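You operate a simulated robot arm through the tools that you are given. There is no shell and no other tool.

You run a simulated robot arm. Do the job below in one go: nothing can be reset, and whatever is moved stays where it is left.

## Task
Put things in order on the top of the long bench. At the end: the green block from the top of the long bench is on the teal tube box (marked "16 x 1.75"); two of the hubs from the top of the long bench are on top of the carton (marked "SADDLES") on the top of the long bench; the dark jar (marked "OLD PADS") stands where the grey short tube stood; the grey short tube stands on top of the yellow roll; whatever was shut is shut again. Leave all else as you found it, and nothing knocked over. Set down upright: hub.

The check looks at the end state, three seconds after you hand in, the way a careful person would. Anything else that was tipped, shoved, dropped, spilled or broken makes it a failure.

## Robot
A 6-joint arm with a two-finger parallel gripper, fixed in place. Base frame: the origin is at the foot of the arm, x ahead of it, y to its left, z up; the work surface is at about z = 0.9. Lengths are in m, angles in degrees, forces in N, time in s.
With the tool pointing down near the work surface it reaches from about 0.24 to 0.66 m from the base axis. Its first joint turns from -66.0 to 66.0 degrees. Payload 2.9 kg.
The TCP is the grasp point between the finger pads, 0.03 m short of the fingertips. In the tool frame z runs along the fingers and y along their closing line. The gripper opens to 0.11 m. The fingers are 0.02 m wide and 0.01 m thick; the gripper's body (0.048 by 0.112 m) begins 0.055 m behind the TCP.
Orientation is that of the tool frame in the base frame, as [roll, pitch, yaw] about the fixed x, y, z axes, in that order (R = Rz(yaw) Ry(pitch) Rx(roll)). With the fingers straight down and closing along the base's y, the tool's x points along the base's -x, its y along +y and its z along -z.

## Interface
- The arm moves only by the tool drive_tool. Its argument "moves" is a list of rows, each a list of 7 numbers: the opening, from 0 (shut) to 1 (fully open), then the shift along the base's x, y, z in m, then the turn, a rotation vector about the base's x, y, z in degrees. In form: [[gripper, tx, ty, tz, ax, ay, az], ...]. A call has 1 to 20 rows; each row shifts and turns the commanded pose from where the row before left it. Rows are played at 5 a second. More than 0.05 m and 8.6 degrees between two rows, or a gripper value outside its range, and nothing of the call is played. Where a pose cannot be reached the arm comes as near as it can. A force on the tool above 40 N (or 10 N above the force at the start of the call, whichever is more), or a blocked arm, ends the call early, and 0.2 s more pass. Each finger travels about 0.108 m/s and halts on what it meets, pressing with about 28 N; the grip force reading is that of the motor and also rises with nothing between the fingers. The clock runs only during rows and for 0.2 s after the last one: add rows that do not move to give the fingers time. It gives the time, the measured TCP pose, the force on the tool (base axes), the opening and the grip force at its end, in the units of the frame above (readings bear some noise), with the torque about the TCP (base axes, N m) and any sound that the robot's microphone picked up.
- Cameras (640 x 400 px; columns grow to the right, rows downward): "scene" is fixed at [0.084, 0.4288, 1.3798]; the picture's right is [-0.73, -0.69, 0.00], its down [-0.37, 0.39, -0.84] and it looks along [0.58, -0.61, -0.54] (base axes); focal length 230 px, centre (320, 200). "wrist" rides on the gripper at [0.073, 0.017, -0.103] in the tool frame; the picture's right is [-0.23, 0.97, 0.00], its down [-0.76, -0.18, -0.62] and it looks along [-0.61, -0.14, 0.78] (tool axes); focal length 222 px, centre (320, 200). There is no depth. A picture from a camera that has moved, and an enlarged one, comes with that camera's place and axes in the base frame and with its lens. The place of the scene camera against the robot may be out by one fixed shift of up to 0.012 m in any direction.
- snapshot(camera): a new picture of that camera. The clock stands still meanwhile.
- zoom(camera, box): a new picture of the part [left, top, right, bottom] of that camera's present view, enlarged. The clock stands still meanwhile.
- hand_in(): hands the job in; it is judged then, once.

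Places have to be worked out from the pictures, the camera data and where the tool is seen. Open the gripper and draw the arm clear of the work before you hand the job in, unless the task says otherwise.

The tools are called after "Call:" as name(argument=value, ...) on one line, values as JSON. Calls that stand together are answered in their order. drive_tool: Moves the arm, as the interface text tells. Its arguments: {"type":"object","properties":{"moves":{"type":"array","items":{"type":"array","items":{"type":"number"}}}},"required":["moves"]} The other tools are called the same way: snapshot (camera) takes a picture; zoom (camera, box) takes an enlarged picture of a part of a camera's view; hand_in () hands the job in.

At the start:

```text
t: 0.0
position: [0.3871, 0.0021, 1.2812]
tool_rot: [-180.0, 0.0, 180.0]
contact_force: [0.1, 0.3, -1.1]
moment: [0.0, -0.01, 0.0]
grip_width: 0.1098
finger_force: 0.1
```

scene: 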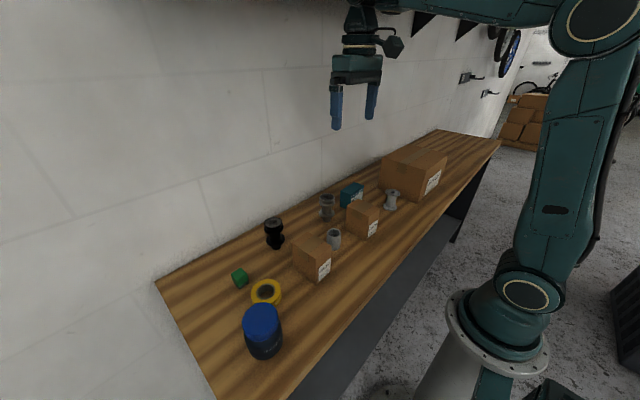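
wrist: 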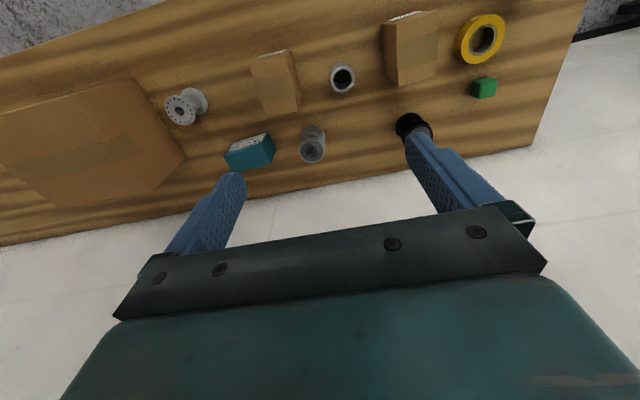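

I see a bench with several cartons, hubs, a teal box, green block, yellow roll and a blue-lidded jar. First I enlarge the scene view to identify each item and read the labels.

Call:
zoom(camera="scene", box=[300, 120, 460, 220])

Call:
zoom(camera="scene", box=[220, 180, 380, 280])

Call:
zoom(camera="scene", box=[200, 260, 360, 360])

Call:
zoom(camera="wrist", box=[0, 0, 320, 200])

Call:
zoom(camera="wrist", box=[220, 0, 540, 200])

```text
4.00 times, centred on (380, 170) of scene
camera zoom: at [0.084, 0.4288, 1.3798], right [-0.73, -0.69, 0.0], down [-0.37, 0.39, -0.84], along [0.58, -0.61, -0.54], focal length 921 px, centre (80, 320)
```

zoom: 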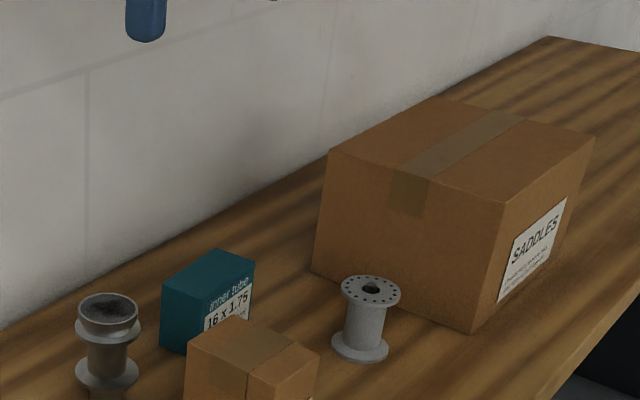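

```text
4.00 times, centred on (300, 230) of scene
camera zoom: at [0.084, 0.4288, 1.3798], right [-0.73, -0.69, 0.0], down [-0.37, 0.39, -0.84], along [0.58, -0.61, -0.54], focal length 921 px, centre (400, 80)
```

zoom: 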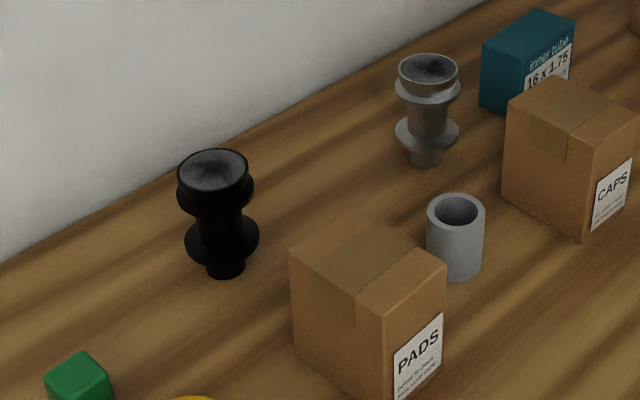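

```text
4.00 times, centred on (280, 310) of scene
camera zoom: at [0.084, 0.4288, 1.3798], right [-0.73, -0.69, 0.0], down [-0.37, 0.39, -0.84], along [0.58, -0.61, -0.54], focal length 921 px, centre (480, -240)
```

zoom: 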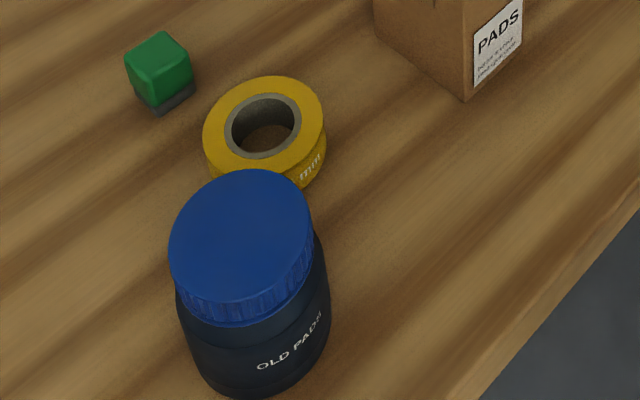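

```text
2.00 times, centred on (160, 100) of wrist
camera zoom: at [0.3153, 0.0185, 1.3834], right [0.23, 0.97, 0.0], down [0.76, -0.18, 0.62], along [0.61, -0.14, -0.78], focal length 444 px, centre (640, 400)
```

zoom: 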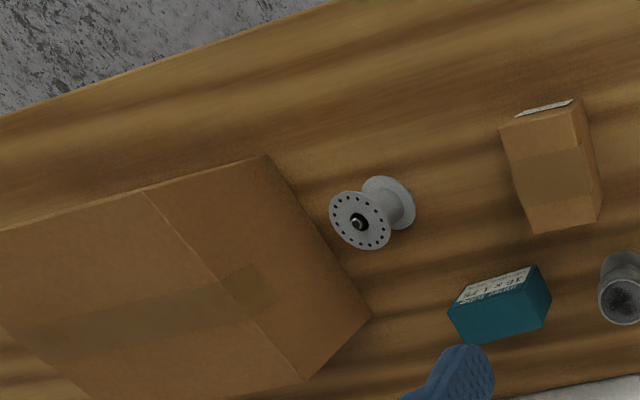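

```text
2.00 times, centred on (380, 100) of wrist
camera zoom: at [0.3153, 0.0185, 1.3834], right [0.23, 0.97, 0.0], down [0.76, -0.18, 0.62], along [0.61, -0.14, -0.78], focal length 444 px, centre (200, 400)
```

zoom: 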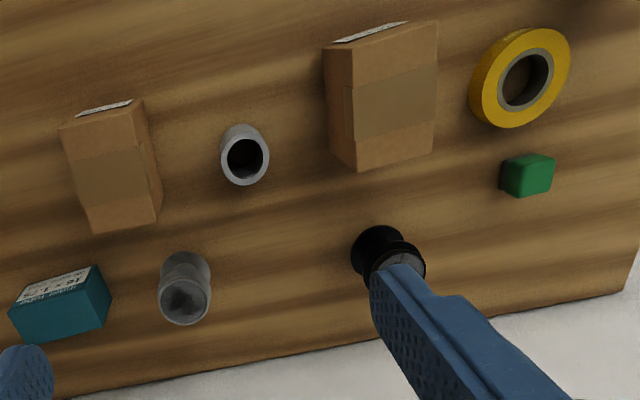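

From both views I judge (base frame): silver hub ≈(0.38,-0.255), CAPS carton ≈(0.40,-0.09), grey tube ≈(0.40,0.04), PADS ≈(0.39,0.14), roll ≈(0.40,0.275), jar ≈(0.31,0.34), teal box ≈(0.50,-0.17), grey hub-like ≈(0.50,-0.04), black ≈(0.53,0.15), green ≈(0.475,0.30), SADDLES carton top z≈1.04. I move the arm to a lower, nearer viewpoint to refine these.

Call:
drive_tool(moves=[[1, -0.02, -0.04, -0.03, 0, 0, 0], [1, -0.02, -0.04, -0.03, 0, 0, 0], [1, -0.02, -0.04, -0.03, 0, 0, 0], [1, -0.02, -0.04, 0, 0, 0, 0], [1, 0, 0, 0, 0, 0, 0]])

Call:
snapshot(camera="wrist")

Call:
zoom(camera="wrist", box=[80, 20, 280, 145])

Call:
zoom(camera="wrist", box=[250, 20, 450, 145])

Call:
zoom(camera="wrist", box=[440, 20, 640, 145])

```text
refused: row 1 steps farther than a row can; nothing moved
```

```text
taken
camera wrist: at [0.3153, 0.0185, 1.3834], right [0.23, 0.97, 0.0], down [0.76, -0.18, 0.62], along [0.61, -0.14, -0.78], focal length 222 px, centre (320, 200)
```

wrist: 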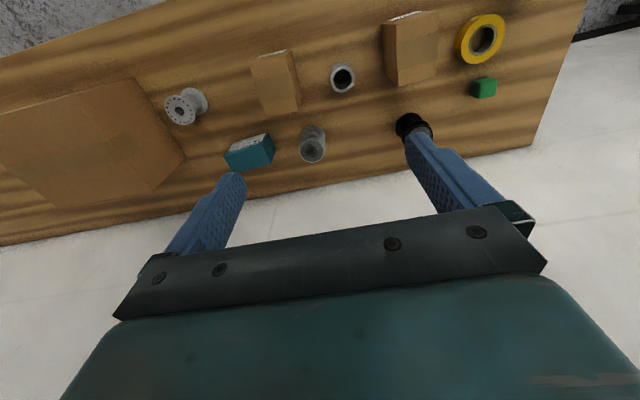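

```text
3.20 times, centred on (180, 82) of wrist
camera zoom: at [0.3153, 0.0185, 1.3834], right [0.23, 0.97, 0.0], down [0.76, -0.18, 0.62], along [0.61, -0.14, -0.78], focal length 711 px, centre (768, 576)
```

zoom: 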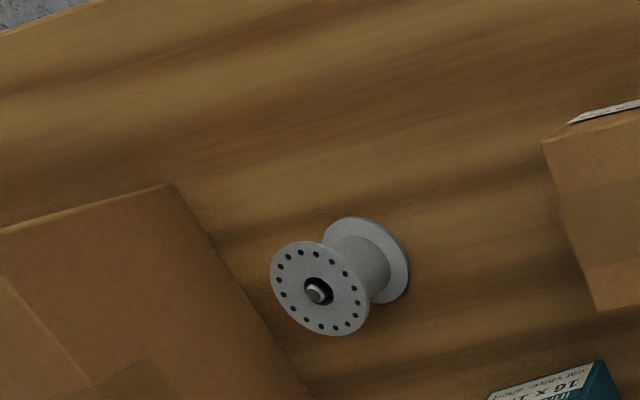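

```text
3.20 times, centred on (350, 82) of wrist
camera zoom: at [0.3153, 0.0185, 1.3834], right [0.23, 0.97, 0.0], down [0.76, -0.18, 0.62], along [0.61, -0.14, -0.78], focal length 711 px, centre (224, 576)
```

zoom: 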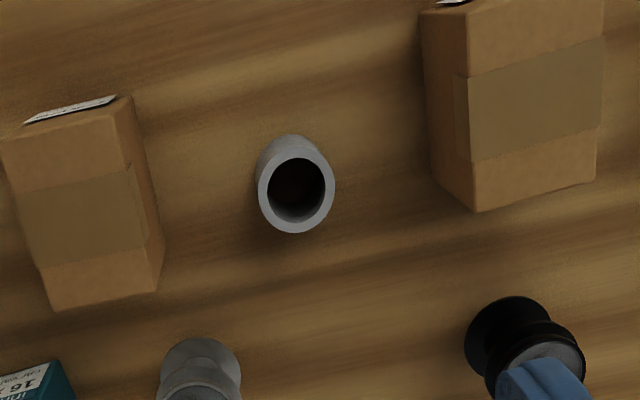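

```text
3.20 times, centred on (540, 82) of wrist
camera zoom: at [0.3153, 0.0185, 1.3834], right [0.23, 0.97, 0.0], down [0.76, -0.18, 0.62], along [0.61, -0.14, -0.78], focal length 711 px, centre (-384, 576)
```

zoom: 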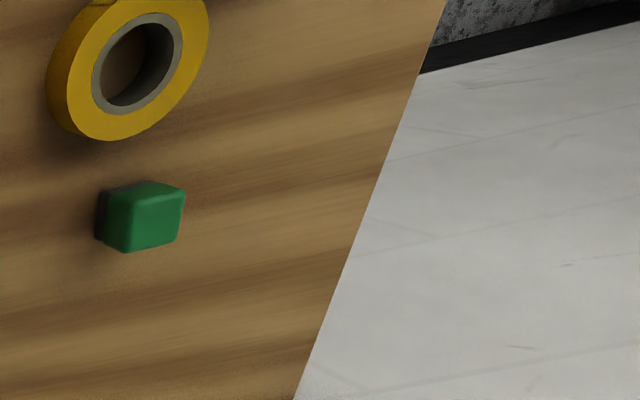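

The first row's combined step was slightly above 0.05 m. I repeat the move with smaller steps to lower the camera near the right-hand side objects.

Call:
drive_tool(moves=[[1, -0.015, -0.03, -0.02, 0, 0, 0], [1, -0.015, -0.03, -0.02, 0, 0, 0], [1, -0.015, -0.03, -0.02, 0, 0, 0], [1, -0.015, -0.03, -0.02, 0, 0, 0], [1, 0, -0.03, 0, 0, 0, 0], [1, 0, 0, 0, 0, 0, 0]])

Call:
snapshot(camera="wrist")

```text
t: 1.4
position: [0.3279, -0.148, 1.2003]
tool_rot: [-180.0, 0.0, 180.0]
contact_force: [-0.5, 0.2, 0.9]
moment: [-0.02, 0.01, 0.01]
grip_width: 0.1098
finger_force: 0.1
```

```text
taken
camera wrist: at [0.255, -0.1322, 1.3027], right [0.23, 0.97, 0.0], down [0.76, -0.18, 0.62], along [0.61, -0.14, -0.78], focal length 222 px, centre (320, 200)
```

wrist: 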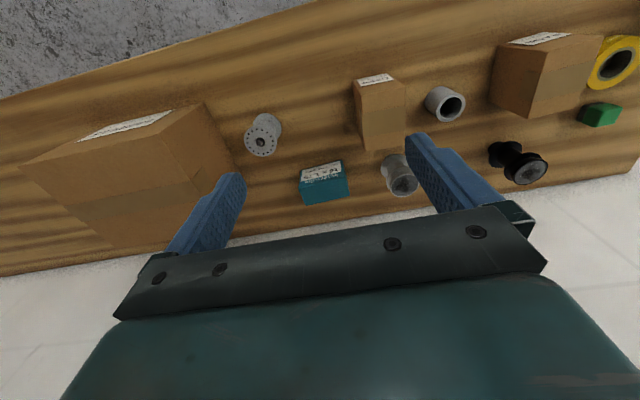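

Call:
zoom(camera="wrist", box=[220, 60, 420, 210])

Call:
zoom(camera="wrist", box=[360, 60, 560, 210])

Call:
zoom(camera="wrist", box=[0, 80, 280, 260])

Call:
zoom(camera="wrist", box=[470, 20, 640, 140])

```text
2.67 times, centred on (320, 135) of wrist
camera zoom: at [0.255, -0.1322, 1.3027], right [0.23, 0.97, 0.0], down [0.76, -0.18, 0.62], along [0.61, -0.14, -0.78], focal length 592 px, centre (320, 373)
```

zoom: 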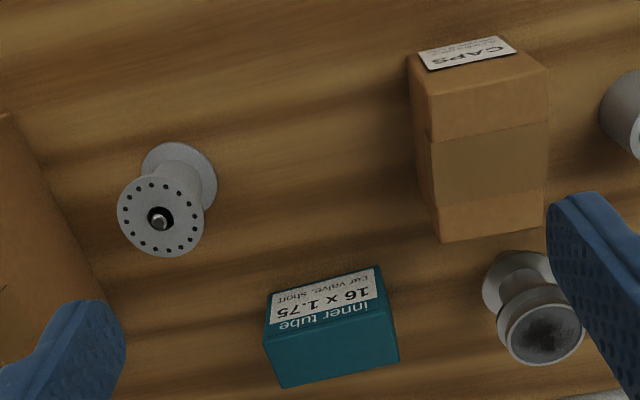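

```text
2.67 times, centred on (460, 135) of wrist
camera zoom: at [0.255, -0.1322, 1.3027], right [0.23, 0.97, 0.0], down [0.76, -0.18, 0.62], along [0.61, -0.14, -0.78], focal length 592 px, centre (-53, 373)
```

zoom: 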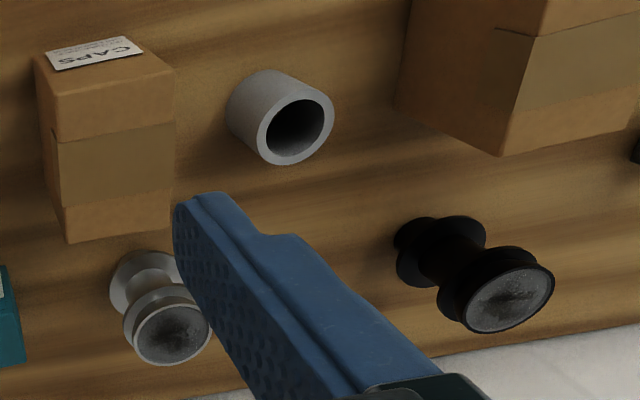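

```text
2.22 times, centred on (140, 170) of wrist
camera zoom: at [0.255, -0.1322, 1.3027], right [0.23, 0.97, 0.0], down [0.76, -0.18, 0.62], along [0.61, -0.14, -0.78], focal length 494 px, centre (720, 267)
```

zoom: 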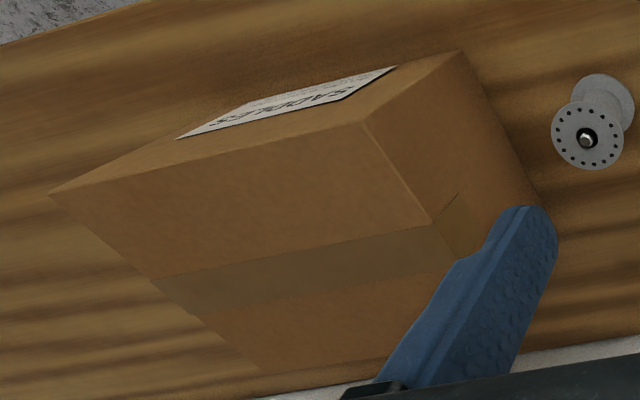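

```text
3.33 times, centred on (555, 80) of wrist
camera zoom: at [0.255, -0.1322, 1.3027], right [0.23, 0.97, 0.0], down [0.76, -0.18, 0.62], along [0.61, -0.14, -0.78], focal length 740 px, centre (-463, 600)
```

zoom: 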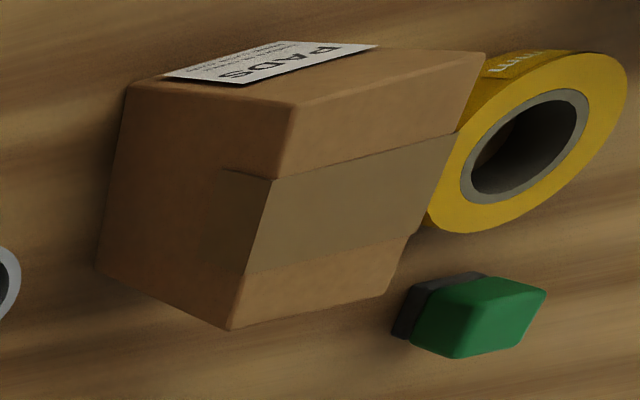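

Silver hub with spoke holes is clearly a hub; the grey and black pieces have a cup-like top with two flanges. I go closer to the grey one to see what it is, keeping the fingertips above all boxes (tips ≥1.04).

Call:
drive_tool(moves=[[1, 0.018, 0.032, -0.026, 0, 0, 0], [1, 0.018, 0.032, -0.026, 0, 0, 0], [1, 0.018, 0.032, -0.026, 0, 0, 0], [1, 0.018, 0.032, -0.026, 0, 0, 0], [1, 0, 0, -0.02, 0, 0, 0], [1, 0, 0, 0, 0, 0, 0]])

Call:
snapshot(camera="wrist")

Call:
snapshot(camera="scene")

```text
t: 2.8
position: [0.3996, -0.0195, 1.0772]
tool_rot: [-180.0, 0.0, 179.9]
contact_force: [-0.1, -0.2, 1.1]
moment: [0.02, -0.01, -0.03]
grip_width: 0.1099
finger_force: 0.1
```

```text
taken
camera wrist: at [0.3269, -0.0032, 1.1795], right [0.23, 0.97, 0.0], down [0.76, -0.18, 0.62], along [0.61, -0.14, -0.78], focal length 222 px, centre (320, 200)
```

wrist: 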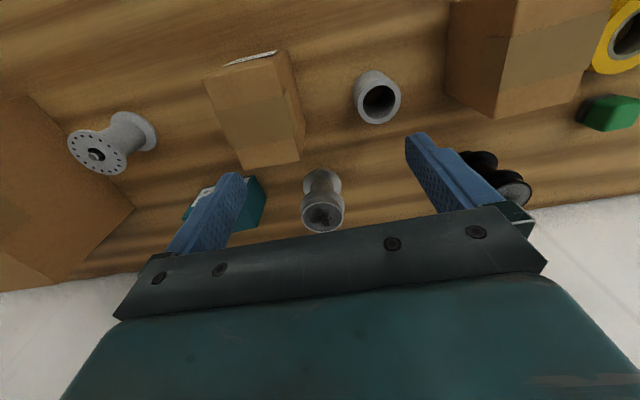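

```text
taken
```

scene: 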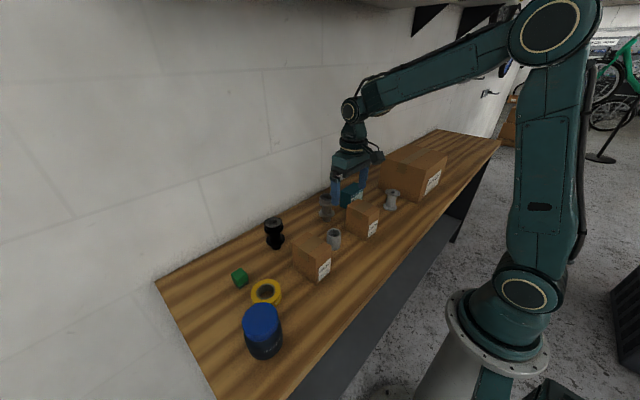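

The grey piece is now between the fingers in view; I enlarge it and the silver hub and black piece.

Call:
zoom(camera="wrist", box=[270, 150, 390, 240])

Call:
zoom(camera="wrist", box=[40, 80, 200, 200])

Call:
zoom(camera="scene", box=[250, 205, 310, 255])

Call:
zoom(camera="scene", box=[310, 180, 370, 230])

```text
4.44 times, centred on (330, 195) of wrist
camera zoom: at [0.3269, -0.0032, 1.1795], right [0.23, 0.97, 0.0], down [0.76, -0.18, 0.62], along [0.61, -0.14, -0.78], focal length 987 px, centre (276, 222)
```

zoom: 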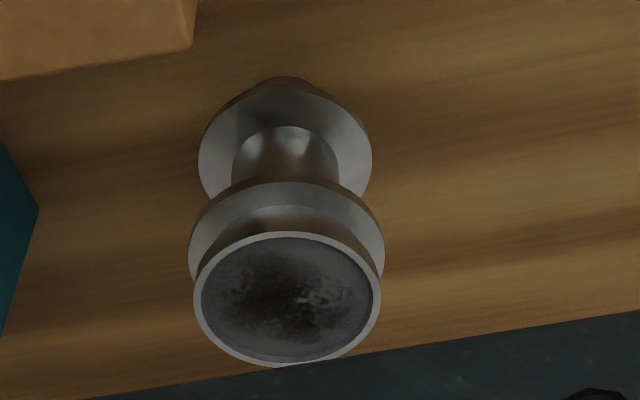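

```text
3.33 times, centred on (120, 140) of wrist
camera zoom: at [0.3269, -0.0032, 1.1795], right [0.23, 0.97, 0.0], down [0.76, -0.18, 0.62], along [0.61, -0.14, -0.78], focal length 740 px, centre (987, 400)
```

zoom: 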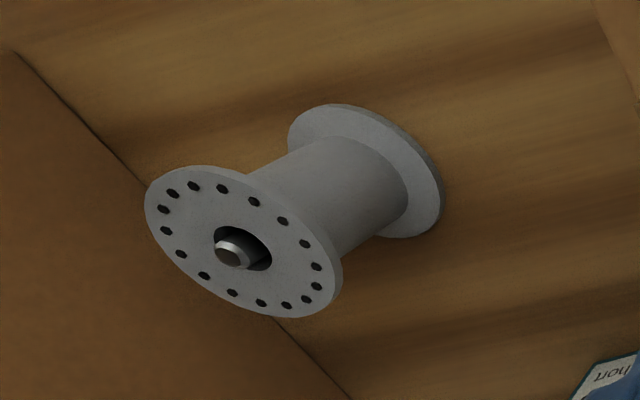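

```text
8.00 times, centred on (280, 230) of scene
camera zoom: at [0.084, 0.4288, 1.3798], right [-0.73, -0.69, 0.0], down [-0.37, 0.39, -0.84], along [0.58, -0.61, -0.54], focal length 1841 px, centre (640, -40)
```

zoom: 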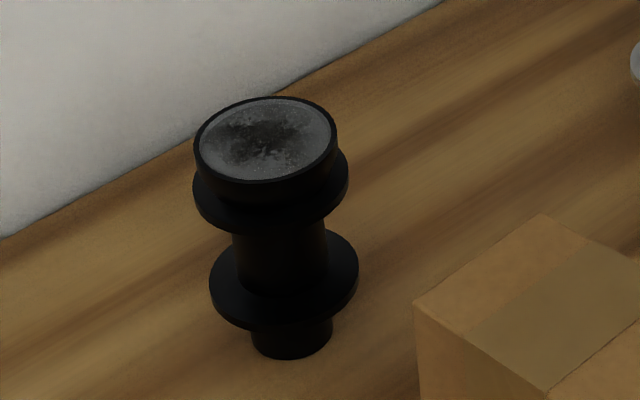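

```text
8.00 times, centred on (340, 205) of scene
camera zoom: at [0.084, 0.4288, 1.3798], right [-0.73, -0.69, 0.0], down [-0.37, 0.39, -0.84], along [0.58, -0.61, -0.54], focal length 1841 px, centre (160, 160)
```

zoom: 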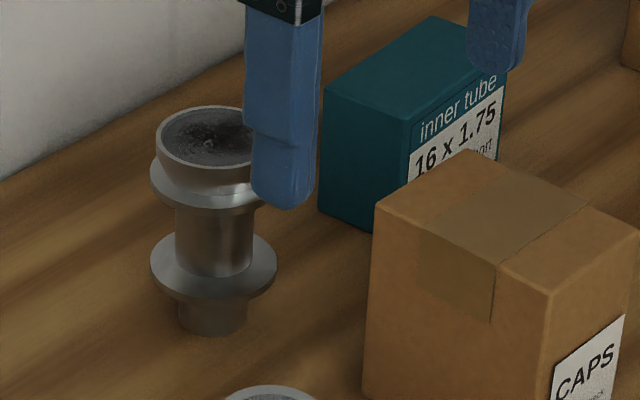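

All three hub-like pieces look like hubs (flanges, barrel); I triangulate grey hub at (0.500,-0.041), top z 0.990; silver hub (0.378,-0.260), top 0.964; carton top x 0.314–0.490, y -0.352…-0.567, z 1.037; teal box centre (0.506,-0.182), top 0.957. Now I move the camera to the left end to measure tube, roll, jar and green block.

Call:
drive_tool(moves=[[1, -0.015, 0.03, 0.03, 0, 0, 0], [1, -0.015, 0.03, 0.03, 0, 0, 0], [1, -0.015, 0.04, 0.02, 0, 0, 0], [1, -0.015, 0.04, 0.02, 0, 0, 0], [1, -0.01, 0.04, 0, 0, 0, 0], [1, 0, 0.04, 0, 0, 0, 0], [1, 0, 0, 0, 0, 0, 0]])

Call:
snapshot(camera="wrist")

```text
t: 4.4
position: [0.3295, 0.201, 1.1775]
tool_rot: [-180.0, 0.0, -180.0]
contact_force: [-0.2, 0.8, 0.3]
moment: [-0.03, 0.03, -0.01]
grip_width: 0.1103
finger_force: 0.1
```

```text
taken
camera wrist: at [0.2563, 0.2174, 1.2796], right [0.23, 0.97, 0.0], down [0.76, -0.18, 0.62], along [0.61, -0.14, -0.78], focal length 222 px, centre (320, 200)
```

wrist: 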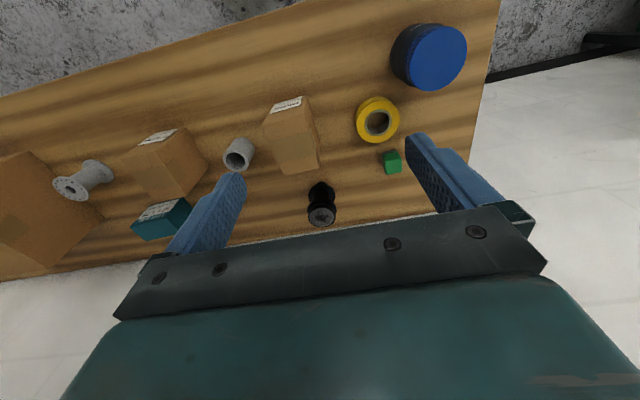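

Call:
zoom(camera="wrist", box=[340, 10, 480, 115])

Call:
zoom(camera="wrist", box=[330, 85, 450, 185])

Call:
zoom(camera="wrist", box=[200, 80, 340, 190])

```text
3.81 times, centred on (410, 62) of wrist
camera zoom: at [0.2563, 0.2174, 1.2796], right [0.23, 0.97, 0.0], down [0.76, -0.18, 0.62], along [0.61, -0.14, -0.78], focal length 846 px, centre (-23, 724)
```

zoom: 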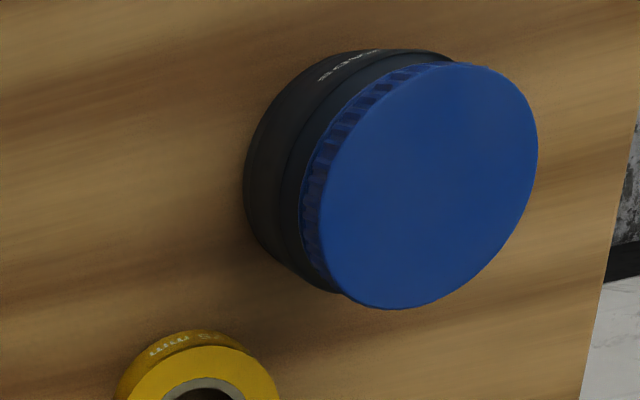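

```text
4.00 times, centred on (390, 135) of wrist
camera zoom: at [0.2563, 0.2174, 1.2796], right [0.23, 0.97, 0.0], down [0.76, -0.18, 0.62], along [0.61, -0.14, -0.78], focal length 888 px, centre (40, 460)
```

zoom: 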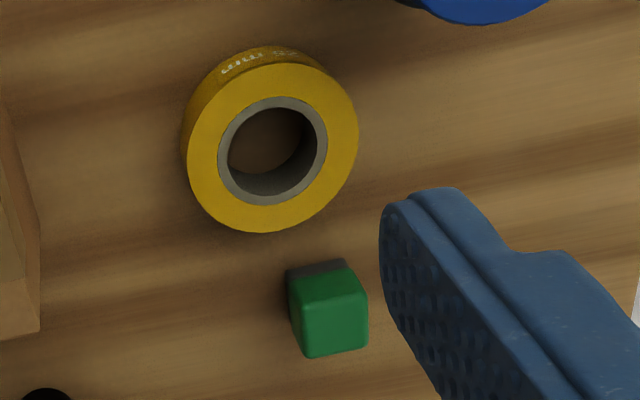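

```text
3.64 times, centred on (270, 135) of wrist
camera zoom: at [0.2563, 0.2174, 1.2796], right [0.23, 0.97, 0.0], down [0.76, -0.18, 0.62], along [0.61, -0.14, -0.78], focal length 808 px, centre (502, 436)
```

zoom: 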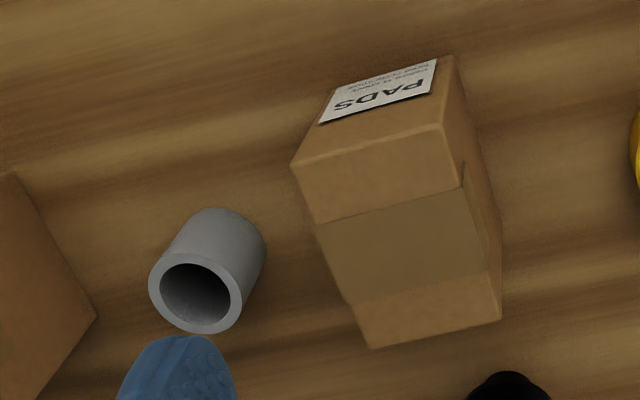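

From the new view I triangulate: tube centre (0.401,0.039), OD ≈0.042, top z≈0.95; roll centre (0.400,0.280), top z≈0.923, hole ≈0.034; jar (0.317,0.337), lid top ≈0.987; green block (0.481,0.299), ≈0.03 cube, top 0.936, axis-aligned. I start with the tube: move above it with gripper partly open and check alignment.

Call:
drive_tool(moves=[[0.7, 0.016, -0.04, 0, 0, 0, 0], [0.7, 0.016, -0.04, 0, 0, 0, 0], [0.7, 0.016, -0.04, 0, 0, 0, 0], [0.7, 0.0235, -0.042, 0, 0, 0, 0], [0.7, 0, 0, -0.04, 0, 0, 0], [0.7, 0, 0, -0.04, 0, 0, 0], [0.7, 0, 0, -0.04, 0, 0, 0], [0.7, 0, 0, -0.0275, 0, 0, 0], [0.7, 0, 0, 0, 0, 0, 0], [0.7, 0, 0, 0, 0, 0, 0]])

Call:
snapshot(camera="wrist")

Call:
zoom(camera="wrist", box=[240, 60, 400, 200])

```text
t: 6.6
position: [0.4019, 0.0384, 1.0289]
tool_rot: [-180.0, 0.0, -180.0]
contact_force: [-0.4, -0.3, -0.3]
moment: [-0.02, -0.04, -0.03]
grip_width: 0.0771
finger_force: 0.1
```

```text
taken
camera wrist: at [0.329, 0.0545, 1.1319], right [0.23, 0.97, 0.0], down [0.76, -0.18, 0.62], along [0.61, -0.14, -0.78], focal length 222 px, centre (320, 200)
```

wrist: 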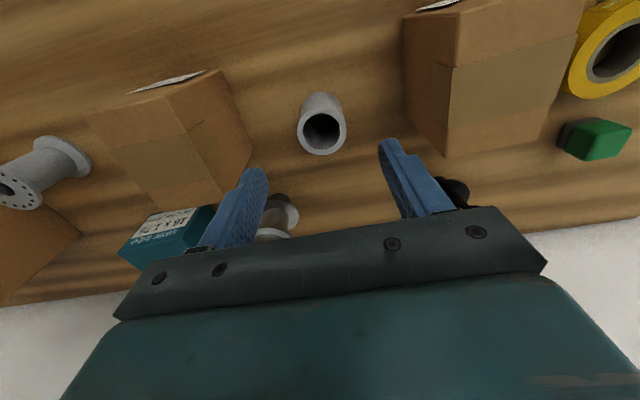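

```text
2.86 times, centred on (320, 130) of wrist
camera zoom: at [0.329, 0.0545, 1.1319], right [0.23, 0.97, 0.0], down [0.76, -0.18, 0.62], along [0.61, -0.14, -0.78], focal length 635 px, centre (320, 400)
```

zoom: 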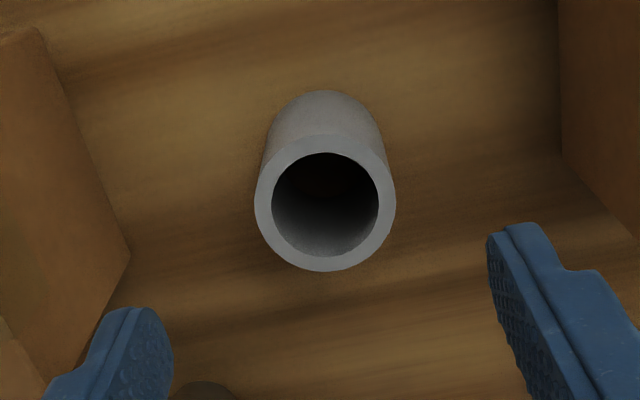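

The tube's rim sits where expected directly beneath the TCP (≈(0.401,0.039)). I descend to TCP z≈0.943 and close on it.

Call:
drive_tool(moves=[[0.7, -0.001, 0.0005, -0.03, 0, 0, 0], [0.7, 0, 0, -0.03, 0, 0, 0], [0.7, 0, 0, -0.026, 0, 0, 0], [0.7, 0, 0, 0, 0, 0, 0], [0.0, 0, 0, 0, 0, 0, 0], [0.0, 0, 0, 0, 0, 0, 0], [0.0, 0, 0, 0, 0, 0, 0], [0.0, 0, 0, 0, 0, 0, 0]])

```text
t: 8.4
position: [0.3999, 0.0389, 0.9437]
tool_rot: [180.0, 0.0, 180.0]
contact_force: [-0.3, 0.4, -0.5]
moment: [0.0, 0.02, 0.0]
grip_width: 0.0408
finger_force: 28.0
```

Gripped at 0.041 m width with firm force. I lift the tube 0.11 m and carry it over the PADS carton to above the roll, then look.

Call:
drive_tool(moves=[[0, 0, 0, 0.02, 0, 0, 0], [0, 0, 0, 0.04, 0, 0, 0], [0, 0, 0, 0.04, 0, 0, 0], [0, 0, 0.03, 0.01, 0, 0, 0], [0, 0, 0.045, 0, 0, 0, 0], [0, 0, 0.045, 0, 0, 0, 0], [0, 0, 0.045, 0, 0, 0, 0], [0, 0, 0.045, 0, 0, 0, 0], [0, 0, 0.031, 0, 0, 0, 0], [0, 0, 0, 0, 0, 0, 0], [0, 0, 0, 0, 0, 0, 0]])

Call:
snapshot(camera="wrist")

Call:
snapshot(camera="scene")

```text
t: 10.8
position: [0.4009, 0.2807, 1.0532]
tool_rot: [180.0, -0.1, 179.9]
contact_force: [0.0, -0.4, -2.2]
moment: [-0.02, 0.0, 0.01]
grip_width: 0.0411
finger_force: 27.9
```

```text
taken
camera wrist: at [0.3282, 0.2969, 1.1559], right [0.23, 0.97, 0.0], down [0.76, -0.18, 0.62], along [0.61, -0.14, -0.78], focal length 222 px, centre (320, 200)
```

wrist: 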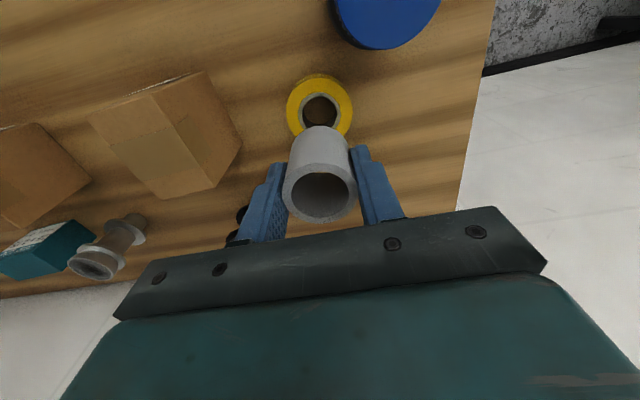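

```text
taken
```

scene: 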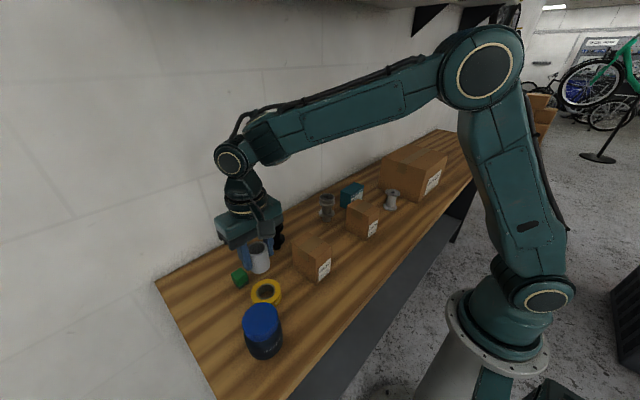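

The tube is held upright above the roll. I enlarge the roll to confirm its centre relative to the tube.

Call:
zoom(camera="wrist", box=[260, 60, 380, 225])

Call:
zoom(camera="scene", box=[225, 230, 305, 310])

```text
2.42 times, centred on (320, 142) of wrist
camera zoom: at [0.3282, 0.2969, 1.1559], right [0.23, 0.97, 0.0], down [0.76, -0.18, 0.62], along [0.61, -0.14, -0.78], focal length 538 px, centre (320, 339)
```

zoom: 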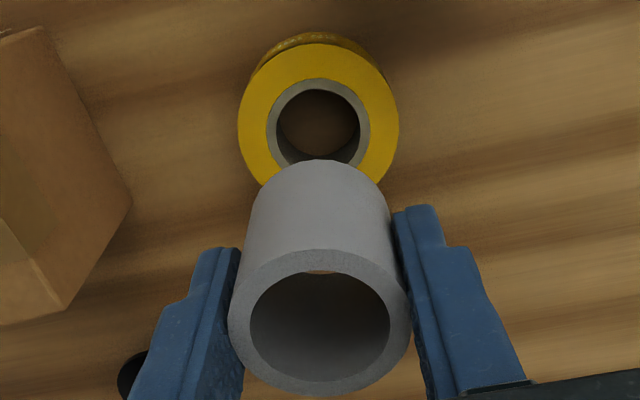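

```text
5.00 times, centred on (265, 270) of scene
camera zoom: at [0.0841, 0.4288, 1.3798], right [-0.73, -0.69, 0.0], down [-0.37, 0.39, -0.84], along [0.58, -0.61, -0.54], focal length 1151 px, centre (595, -150)
```

zoom: 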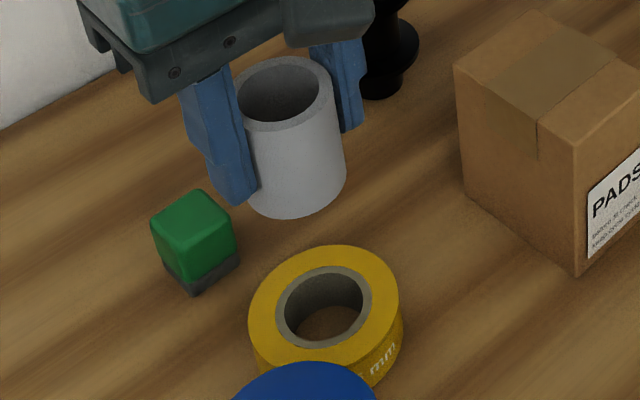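

The roll centre computes to (0.401,0.279), the tube is centred to within ~2 mm. I lower towards the roll top, stopping a few mm above expected contact (TCP ≈0.967).

Call:
drive_tool(moves=[[0, 0, -0.0012, -0.03, 0, 0, 0], [0, 0, 0, -0.03, 0, 0, 0], [0, 0, 0, -0.02, 0, 0, 0], [0, 0, 0, 0, 0, 0, 0], [0, 0, 0, 0, 0, 0, 0]])

Call:
zoom(camera="wrist", box=[240, 80, 400, 225])

Call:
zoom(camera="scene", box=[225, 250, 305, 310])

```text
t: 12.0
position: [0.4012, 0.2777, 0.9737]
tool_rot: [180.0, -0.1, 180.0]
contact_force: [-0.5, -0.2, -1.9]
moment: [0.0, -0.02, 0.0]
grip_width: 0.041
finger_force: 28.0
```

```text
2.76 times, centred on (320, 152) of wrist
camera zoom: at [0.3271, 0.2948, 1.0762], right [0.23, 0.97, 0.0], down [0.76, -0.18, 0.62], along [0.61, -0.14, -0.78], focal length 613 px, centre (320, 331)
```

zoom: 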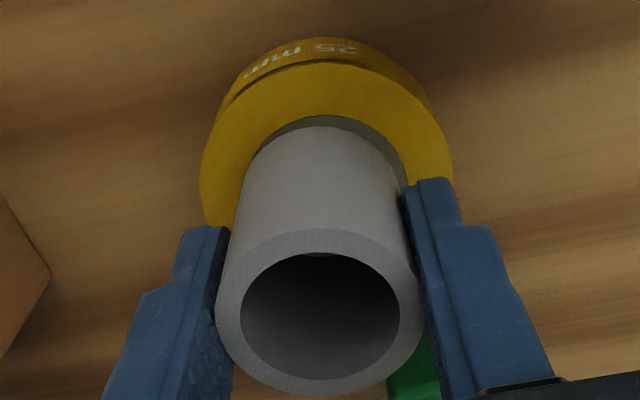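

```text
6.67 times, centred on (265, 280) of scene
camera zoom: at [0.0841, 0.4288, 1.3798], right [-0.73, -0.69, 0.0], down [-0.37, 0.39, -0.84], along [0.58, -0.61, -0.54], focal length 1534 px, centre (687, -333)
```

zoom: 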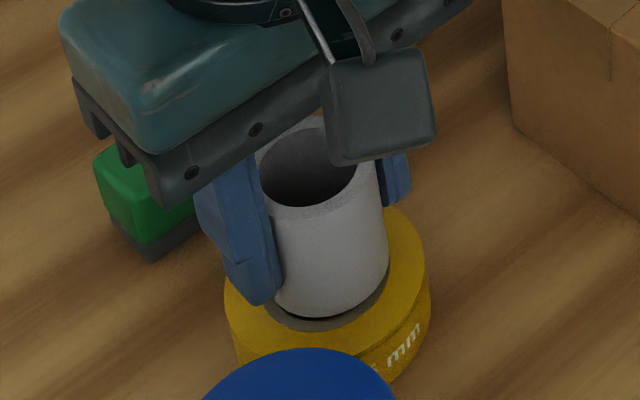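

Tube sits ~1 mm off the roll centre, about 6 mm above it. I nudge +1 mm in x and y, lower in small steps, and read the force.

Call:
drive_tool(moves=[[0, 0.001, 0.001, -0.002, 0, 0, 0], [0, 0, 0, -0.002, 0, 0, 0], [0, 0, 0, -0.001, 0, 0, 0], [0, 0, 0, -0.001, 0, 0, 0], [0, 0, 0, 0, 0, 0, 0]])

```text
t: 13.2
position: [0.4024, 0.2786, 0.9682]
tool_rot: [179.9, 0.1, 180.0]
contact_force: [-3.5, -1.2, 12.1]
moment: [-0.08, 0.18, 0.0]
grip_width: 0.041
finger_force: 27.7
```

Contact with ~12 N, so the tube is seated on the roll. I ease off half a millimetre and open the fingers slightly, then fully clear.

Call:
drive_tool(moves=[[0, 0, 0, 0.0005, 0, 0, 0], [0.45, 0, 0, 0, 0, 0, 0], [0.6, 0, 0, 0, 0, 0, 0], [0.65, 0, 0, 0, 0, 0, 0], [0.65, 0, 0, 0, 0, 0, 0]])

Call:
zoom(camera="wrist", box=[240, 80, 400, 225])

Call:
zoom(camera="scene", box=[225, 250, 305, 310])

```text
t: 14.4
position: [0.4012, 0.2804, 0.9705]
tool_rot: [180.0, 0.0, 180.0]
contact_force: [-0.7, 0.1, -0.6]
moment: [-0.01, 0.01, -0.02]
grip_width: 0.0715
finger_force: 0.1
```

```text
2.76 times, centred on (320, 152) of wrist
camera zoom: at [0.3287, 0.2957, 1.0705], right [0.23, 0.97, 0.0], down [0.76, -0.18, 0.62], along [0.61, -0.14, -0.78], focal length 613 px, centre (320, 331)
```

zoom: 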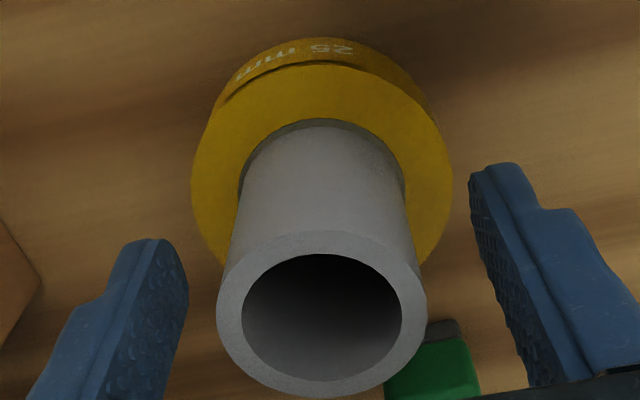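

```text
6.67 times, centred on (265, 280) of scene
camera zoom: at [0.084, 0.4288, 1.3798], right [-0.73, -0.69, 0.0], down [-0.37, 0.39, -0.84], along [0.58, -0.61, -0.54], focal length 1534 px, centre (687, -333)
```

zoom: 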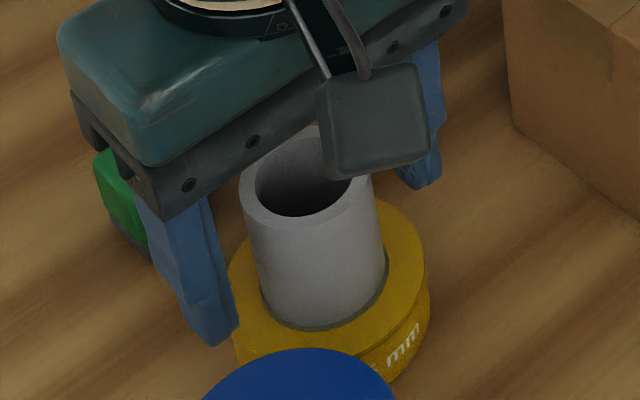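

The tube stands centred on the roll. I rise clear, open fully and move above the jar (≈(0.317,0.337)) to check its alignment.

Call:
drive_tool(moves=[[0.65, 0, 0, 0.02, 0, 0, 0], [0.65, 0, 0, 0.04, 0, 0, 0], [0.7, 0, 0, 0.045, 0, 0, 0], [1, 0, 0, 0.015, 0, 0, 0], [1, -0.028, 0.019, 0, 0, 0, 0], [1, -0.028, 0.019, 0, 0, 0, 0], [1, -0.028, 0.019, 0, 0, 0, 0], [1, 0, 0, 0, 0, 0, 0], [1, 0, 0, 0, 0, 0, 0]])

Call:
snapshot(camera="wrist")

Call:
snapshot(camera="scene")

```text
t: 16.4
position: [0.3183, 0.3353, 1.0861]
tool_rot: [180.0, 0.0, 180.0]
contact_force: [0.0, -0.5, -1.0]
moment: [0.0, -0.01, 0.0]
grip_width: 0.1101
finger_force: 0.0
```

```text
taken
camera wrist: at [0.2448, 0.352, 1.1895], right [0.23, 0.97, 0.0], down [0.76, -0.18, 0.62], along [0.61, -0.14, -0.78], focal length 222 px, centre (320, 200)
```

wrist: 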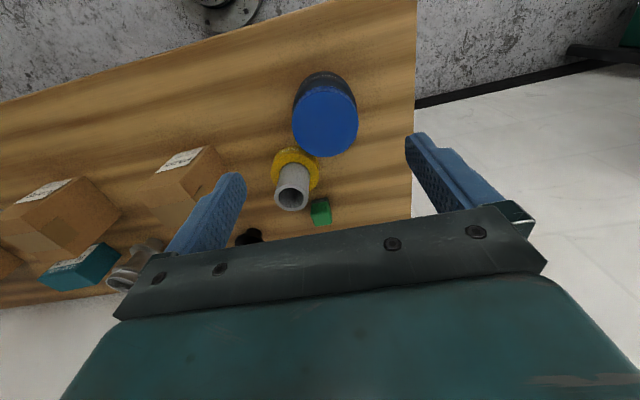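

```text
taken
```

scene: 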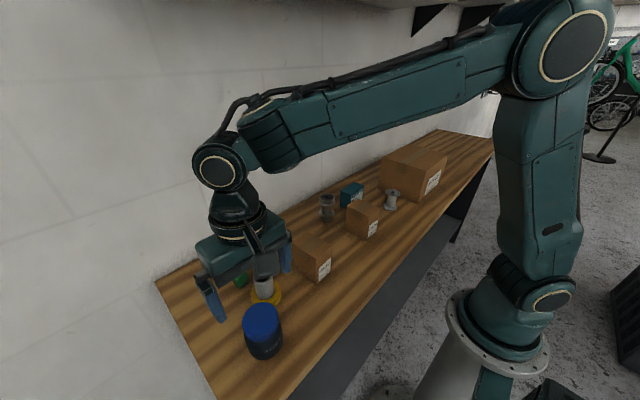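

Call:
zoom(camera="wrist", box=[240, 50, 440, 220])

Call:
zoom(camera="scene", box=[200, 260, 320, 370])

```text
2.35 times, centred on (340, 135) of wrist
camera zoom: at [0.2448, 0.352, 1.1895], right [0.23, 0.97, 0.0], down [0.76, -0.18, 0.62], along [0.61, -0.14, -0.78], focal length 523 px, centre (273, 353)
```

zoom: 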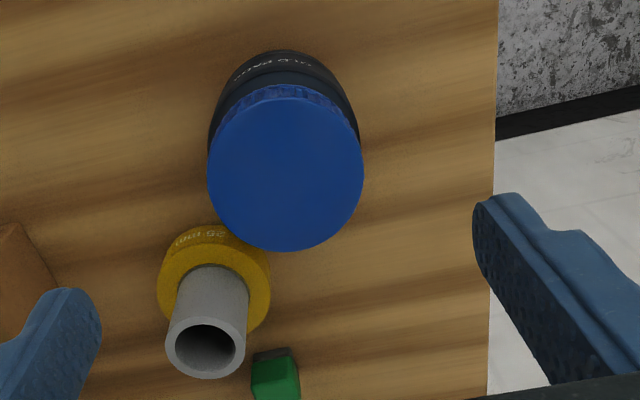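

```text
3.64 times, centred on (260, 315) of scene
camera zoom: at [0.084, 0.4288, 1.3798], right [-0.73, -0.69, 0.0], down [-0.37, 0.39, -0.84], along [0.58, -0.61, -0.54], focal length 837 px, centre (538, -218)
```

zoom: 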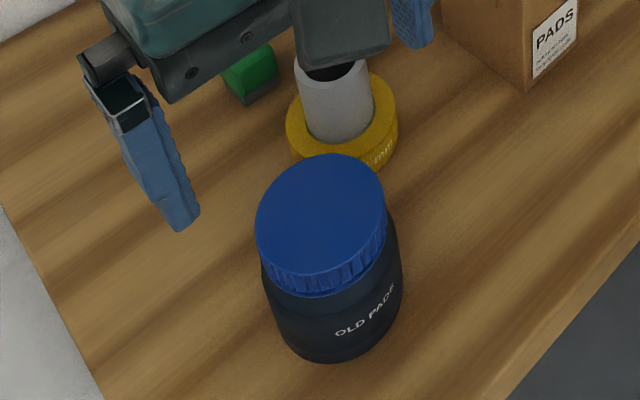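

The lid top works out at z≈0.98 and the jar centre at (0.319,0.340), body ≈0.072 wide. I shift 4 mm in y and descend to TCP z≈0.94, then close on the jar's body.

Call:
drive_tool(moves=[[1, 0.001, 0.0045, 0, 0, 0, 0], [1, 0, 0, -0.04, 0, 0, 0], [1, 0, 0, -0.04, 0, 0, 0], [1, 0, 0, -0.04, 0, 0, 0], [1, 0, 0, -0.026, 0, 0, 0], [1, 0, 0, 0, 0, 0, 0], [0.8, 0, 0, 0, 0, 0, 0], [0, 0, 0, 0, 0, 0, 0], [0, 0, 0, 0, 0, 0, 0], [0, 0, 0, 0, 0, 0, 0], [0, 0, 0, 0, 0, 0, 0]])

Call:
snapshot(camera="wrist")

```text
t: 18.8
position: [0.318, 0.3408, 0.9398]
tool_rot: [180.0, -0.1, -180.0]
contact_force: [-0.3, 0.2, -0.1]
moment: [0.03, -0.01, -0.02]
grip_width: 0.0676
finger_force: 27.4
```

```text
taken
camera wrist: at [0.2459, 0.3576, 1.0435], right [0.23, 0.97, 0.0], down [0.76, -0.18, 0.62], along [0.61, -0.14, -0.78], focal length 222 px, centre (320, 200)
```

wrist: 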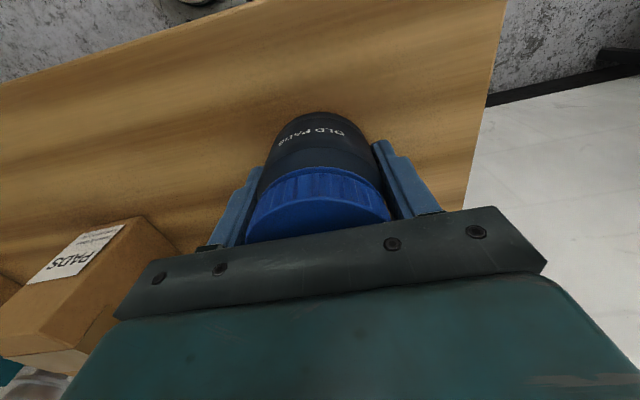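

Jar is held at 0.068 m width. I lift it straight up 0.13 m and check the reading.

Call:
drive_tool(moves=[[0, 0, 0, 0.01, 0, 0, 0], [0, 0, 0, 0.03, 0, 0, 0], [0, 0, 0, 0.04, 0, 0, 0], [0, 0, 0, 0.04, 0, 0, 0], [0, 0, 0, 0.015, 0, 0, 0], [0, 0, 0, 0, 0, 0, 0]])

Call:
snapshot(camera="scene")

```text
t: 20.2
position: [0.3184, 0.3417, 1.077]
tool_rot: [-180.0, 0.0, -180.0]
contact_force: [0.4, -0.1, -1.7]
moment: [-0.04, 0.02, 0.01]
grip_width: 0.0677
finger_force: 28.6
```

```text
taken
```

scene: 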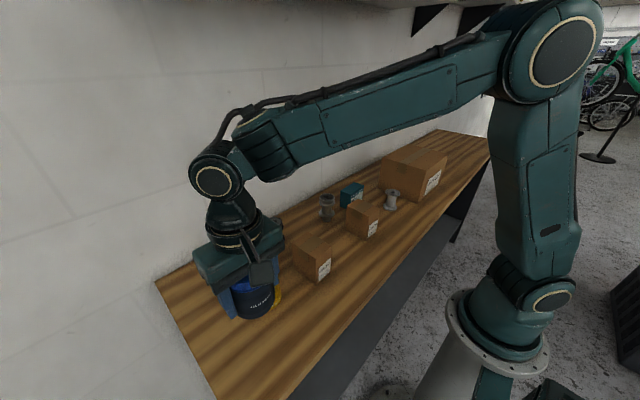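

The jar is lifted securely. I carry it (bottom ≈1.04, above everything) to above the tube's old spot (0.401,0.039).

Call:
drive_tool(moves=[[0, 0.0117, -0.0432, 0, 0, 0, 0], [0, 0.0117, -0.0432, 0, 0, 0, 0], [0, 0.0117, -0.0432, 0, 0, 0, 0], [0, 0.0117, -0.0432, 0, 0, 0, 0], [0, 0.0117, -0.0432, 0, 0, 0, 0], [0, 0.0117, -0.0432, 0, 0, 0, 0], [0, 0.0117, -0.0432, 0, 0, 0, 0], [0, 0, 0, 0, 0, 0, 0], [0, 0, 0, 0, 0, 0, 0]])

Call:
snapshot(camera="wrist")

Call:
snapshot(camera="scene")

```text
t: 22.2
position: [0.4002, 0.0381, 1.0764]
tool_rot: [180.0, 0.0, -180.0]
contact_force: [-0.3, -0.2, -0.8]
moment: [-0.01, 0.02, -0.03]
grip_width: 0.0672
finger_force: 27.9
```

```text
taken
camera wrist: at [0.3275, 0.0542, 1.1791], right [0.23, 0.97, 0.0], down [0.76, -0.18, 0.62], along [0.61, -0.14, -0.78], focal length 222 px, centre (320, 200)
```

wrist: 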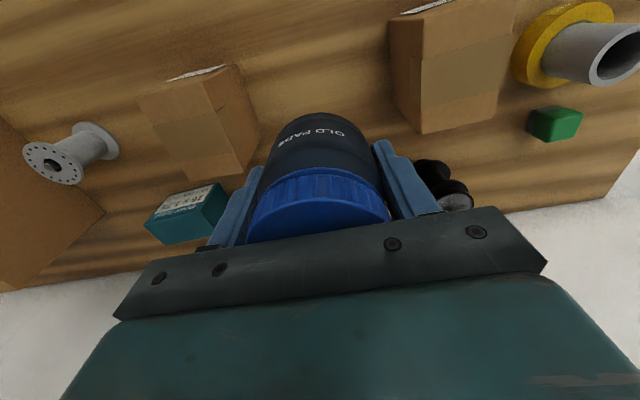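

```text
taken
```

scene: 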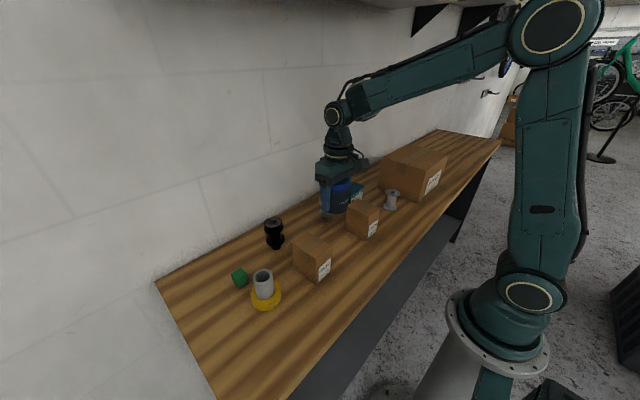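

Alignment is good with ≥4 cm clearance to both cartons. I lower the jar to just above table contact (pickup TCP z was 0.940).

Call:
drive_tool(moves=[[0, 0.0003, 0.0008, -0.04, 0, 0, 0], [0, 0, 0, -0.04, 0, 0, 0], [0, 0, 0, -0.035, 0, 0, 0], [0, 0, 0, -0.012, 0, 0, 0], [0, 0, 0, -0.005, 0, 0, 0], [0, 0, 0, -0.002, 0, 0, 0], [0, 0, 0, -0.001, 0, 0, 0], [0, 0, 0, 0, 0, 0, 0]])

```text
t: 24.0
position: [0.4003, 0.0404, 0.9422]
tool_rot: [-179.9, -0.1, 180.0]
contact_force: [-0.6, -0.3, -2.0]
moment: [-0.01, -0.02, 0.01]
grip_width: 0.0675
finger_force: 28.6
```

No contact yet at 0.942. I lower another 2 mm in half-millimetre-ish steps and read the force.

Call:
drive_tool(moves=[[0, 0, 0, -0.001, 0, 0, 0], [0, 0, 0, -0.0007, 0, 0, 0], [0, 0, 0, 0, 0, 0, 0]])

```text
t: 24.8
position: [0.3997, 0.0394, 0.9389]
tool_rot: [-180.0, 0.1, 180.0]
contact_force: [-2.6, -0.9, 8.9]
moment: [0.09, 0.2, 0.0]
grip_width: 0.0676
finger_force: 27.8
```

Contact (≈9 N), the jar is on the table. I release by opening to ~0.088 m and look.

Call:
drive_tool(moves=[[0.65, 0, 0, 0.0005, 0, 0, 0], [0.75, 0, 0, 0, 0, 0, 0], [0.82, 0, 0, 0, 0, 0, 0], [0.82, 0, 0, 0, 0, 0, 0]])

Call:
snapshot(camera="wrist")

```text
t: 25.8
position: [0.3999, 0.0397, 0.9398]
tool_rot: [-180.0, 0.1, -180.0]
contact_force: [0.0, 0.2, 0.4]
moment: [0.01, 0.01, -0.01]
grip_width: 0.0905
finger_force: 0.0
```

```text
taken
camera wrist: at [0.3278, 0.0557, 1.0431], right [0.23, 0.97, 0.0], down [0.76, -0.18, 0.62], along [0.61, -0.14, -0.78], focal length 222 px, centre (320, 200)
```

wrist: 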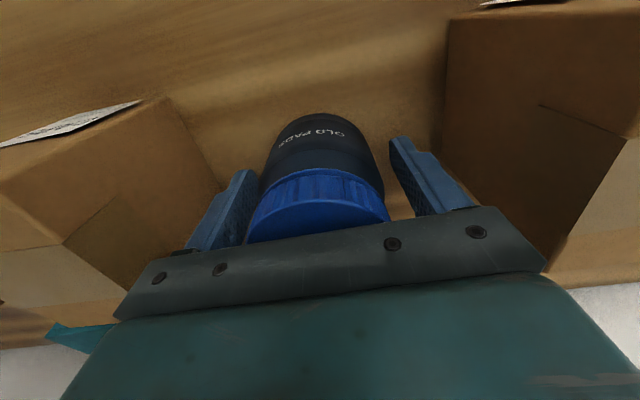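

The jar stands free between the fingers. I rise straight up and take a picture to verify its location.

Call:
drive_tool(moves=[[0.82, 0, 0, 0.02, 0, 0, 0], [0.82, 0, 0, 0.04, 0, 0, 0], [0.82, 0, 0, 0.04, 0, 0, 0], [0.82, 0, 0, 0.04, 0, 0, 0], [0.82, 0, 0, 0, 0, 0, 0]])

Call:
zoom(camera="wrist", box=[220, 60, 420, 220])

Call:
snapshot(camera="scene")

```text
t: 27.0
position: [0.4008, 0.0391, 1.0795]
tool_rot: [-180.0, 0.0, -179.9]
contact_force: [-0.2, -0.4, 0.7]
moment: [-0.01, 0.0, -0.01]
grip_width: 0.0904
finger_force: 0.0
```

```text
2.50 times, centred on (320, 140) of wrist
camera zoom: at [0.3277, 0.0551, 1.1824], right [0.23, 0.97, 0.0], down [0.76, -0.18, 0.62], along [0.61, -0.14, -0.78], focal length 555 px, centre (320, 350)
```

zoom: 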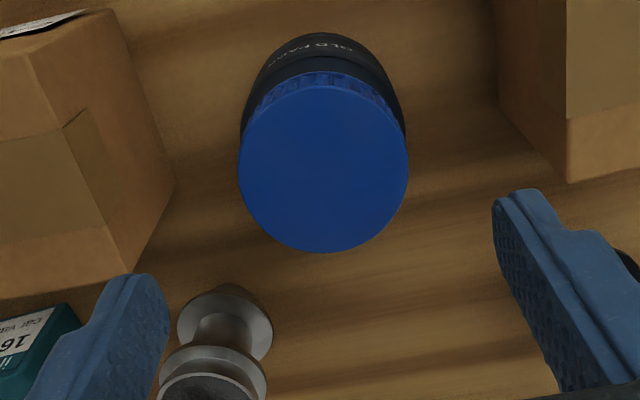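

```text
taken
```

scene: 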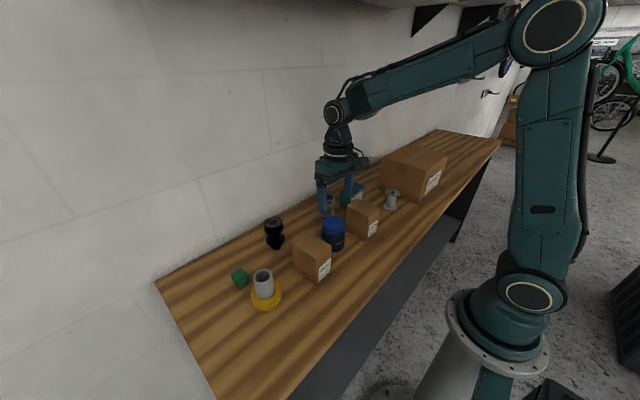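

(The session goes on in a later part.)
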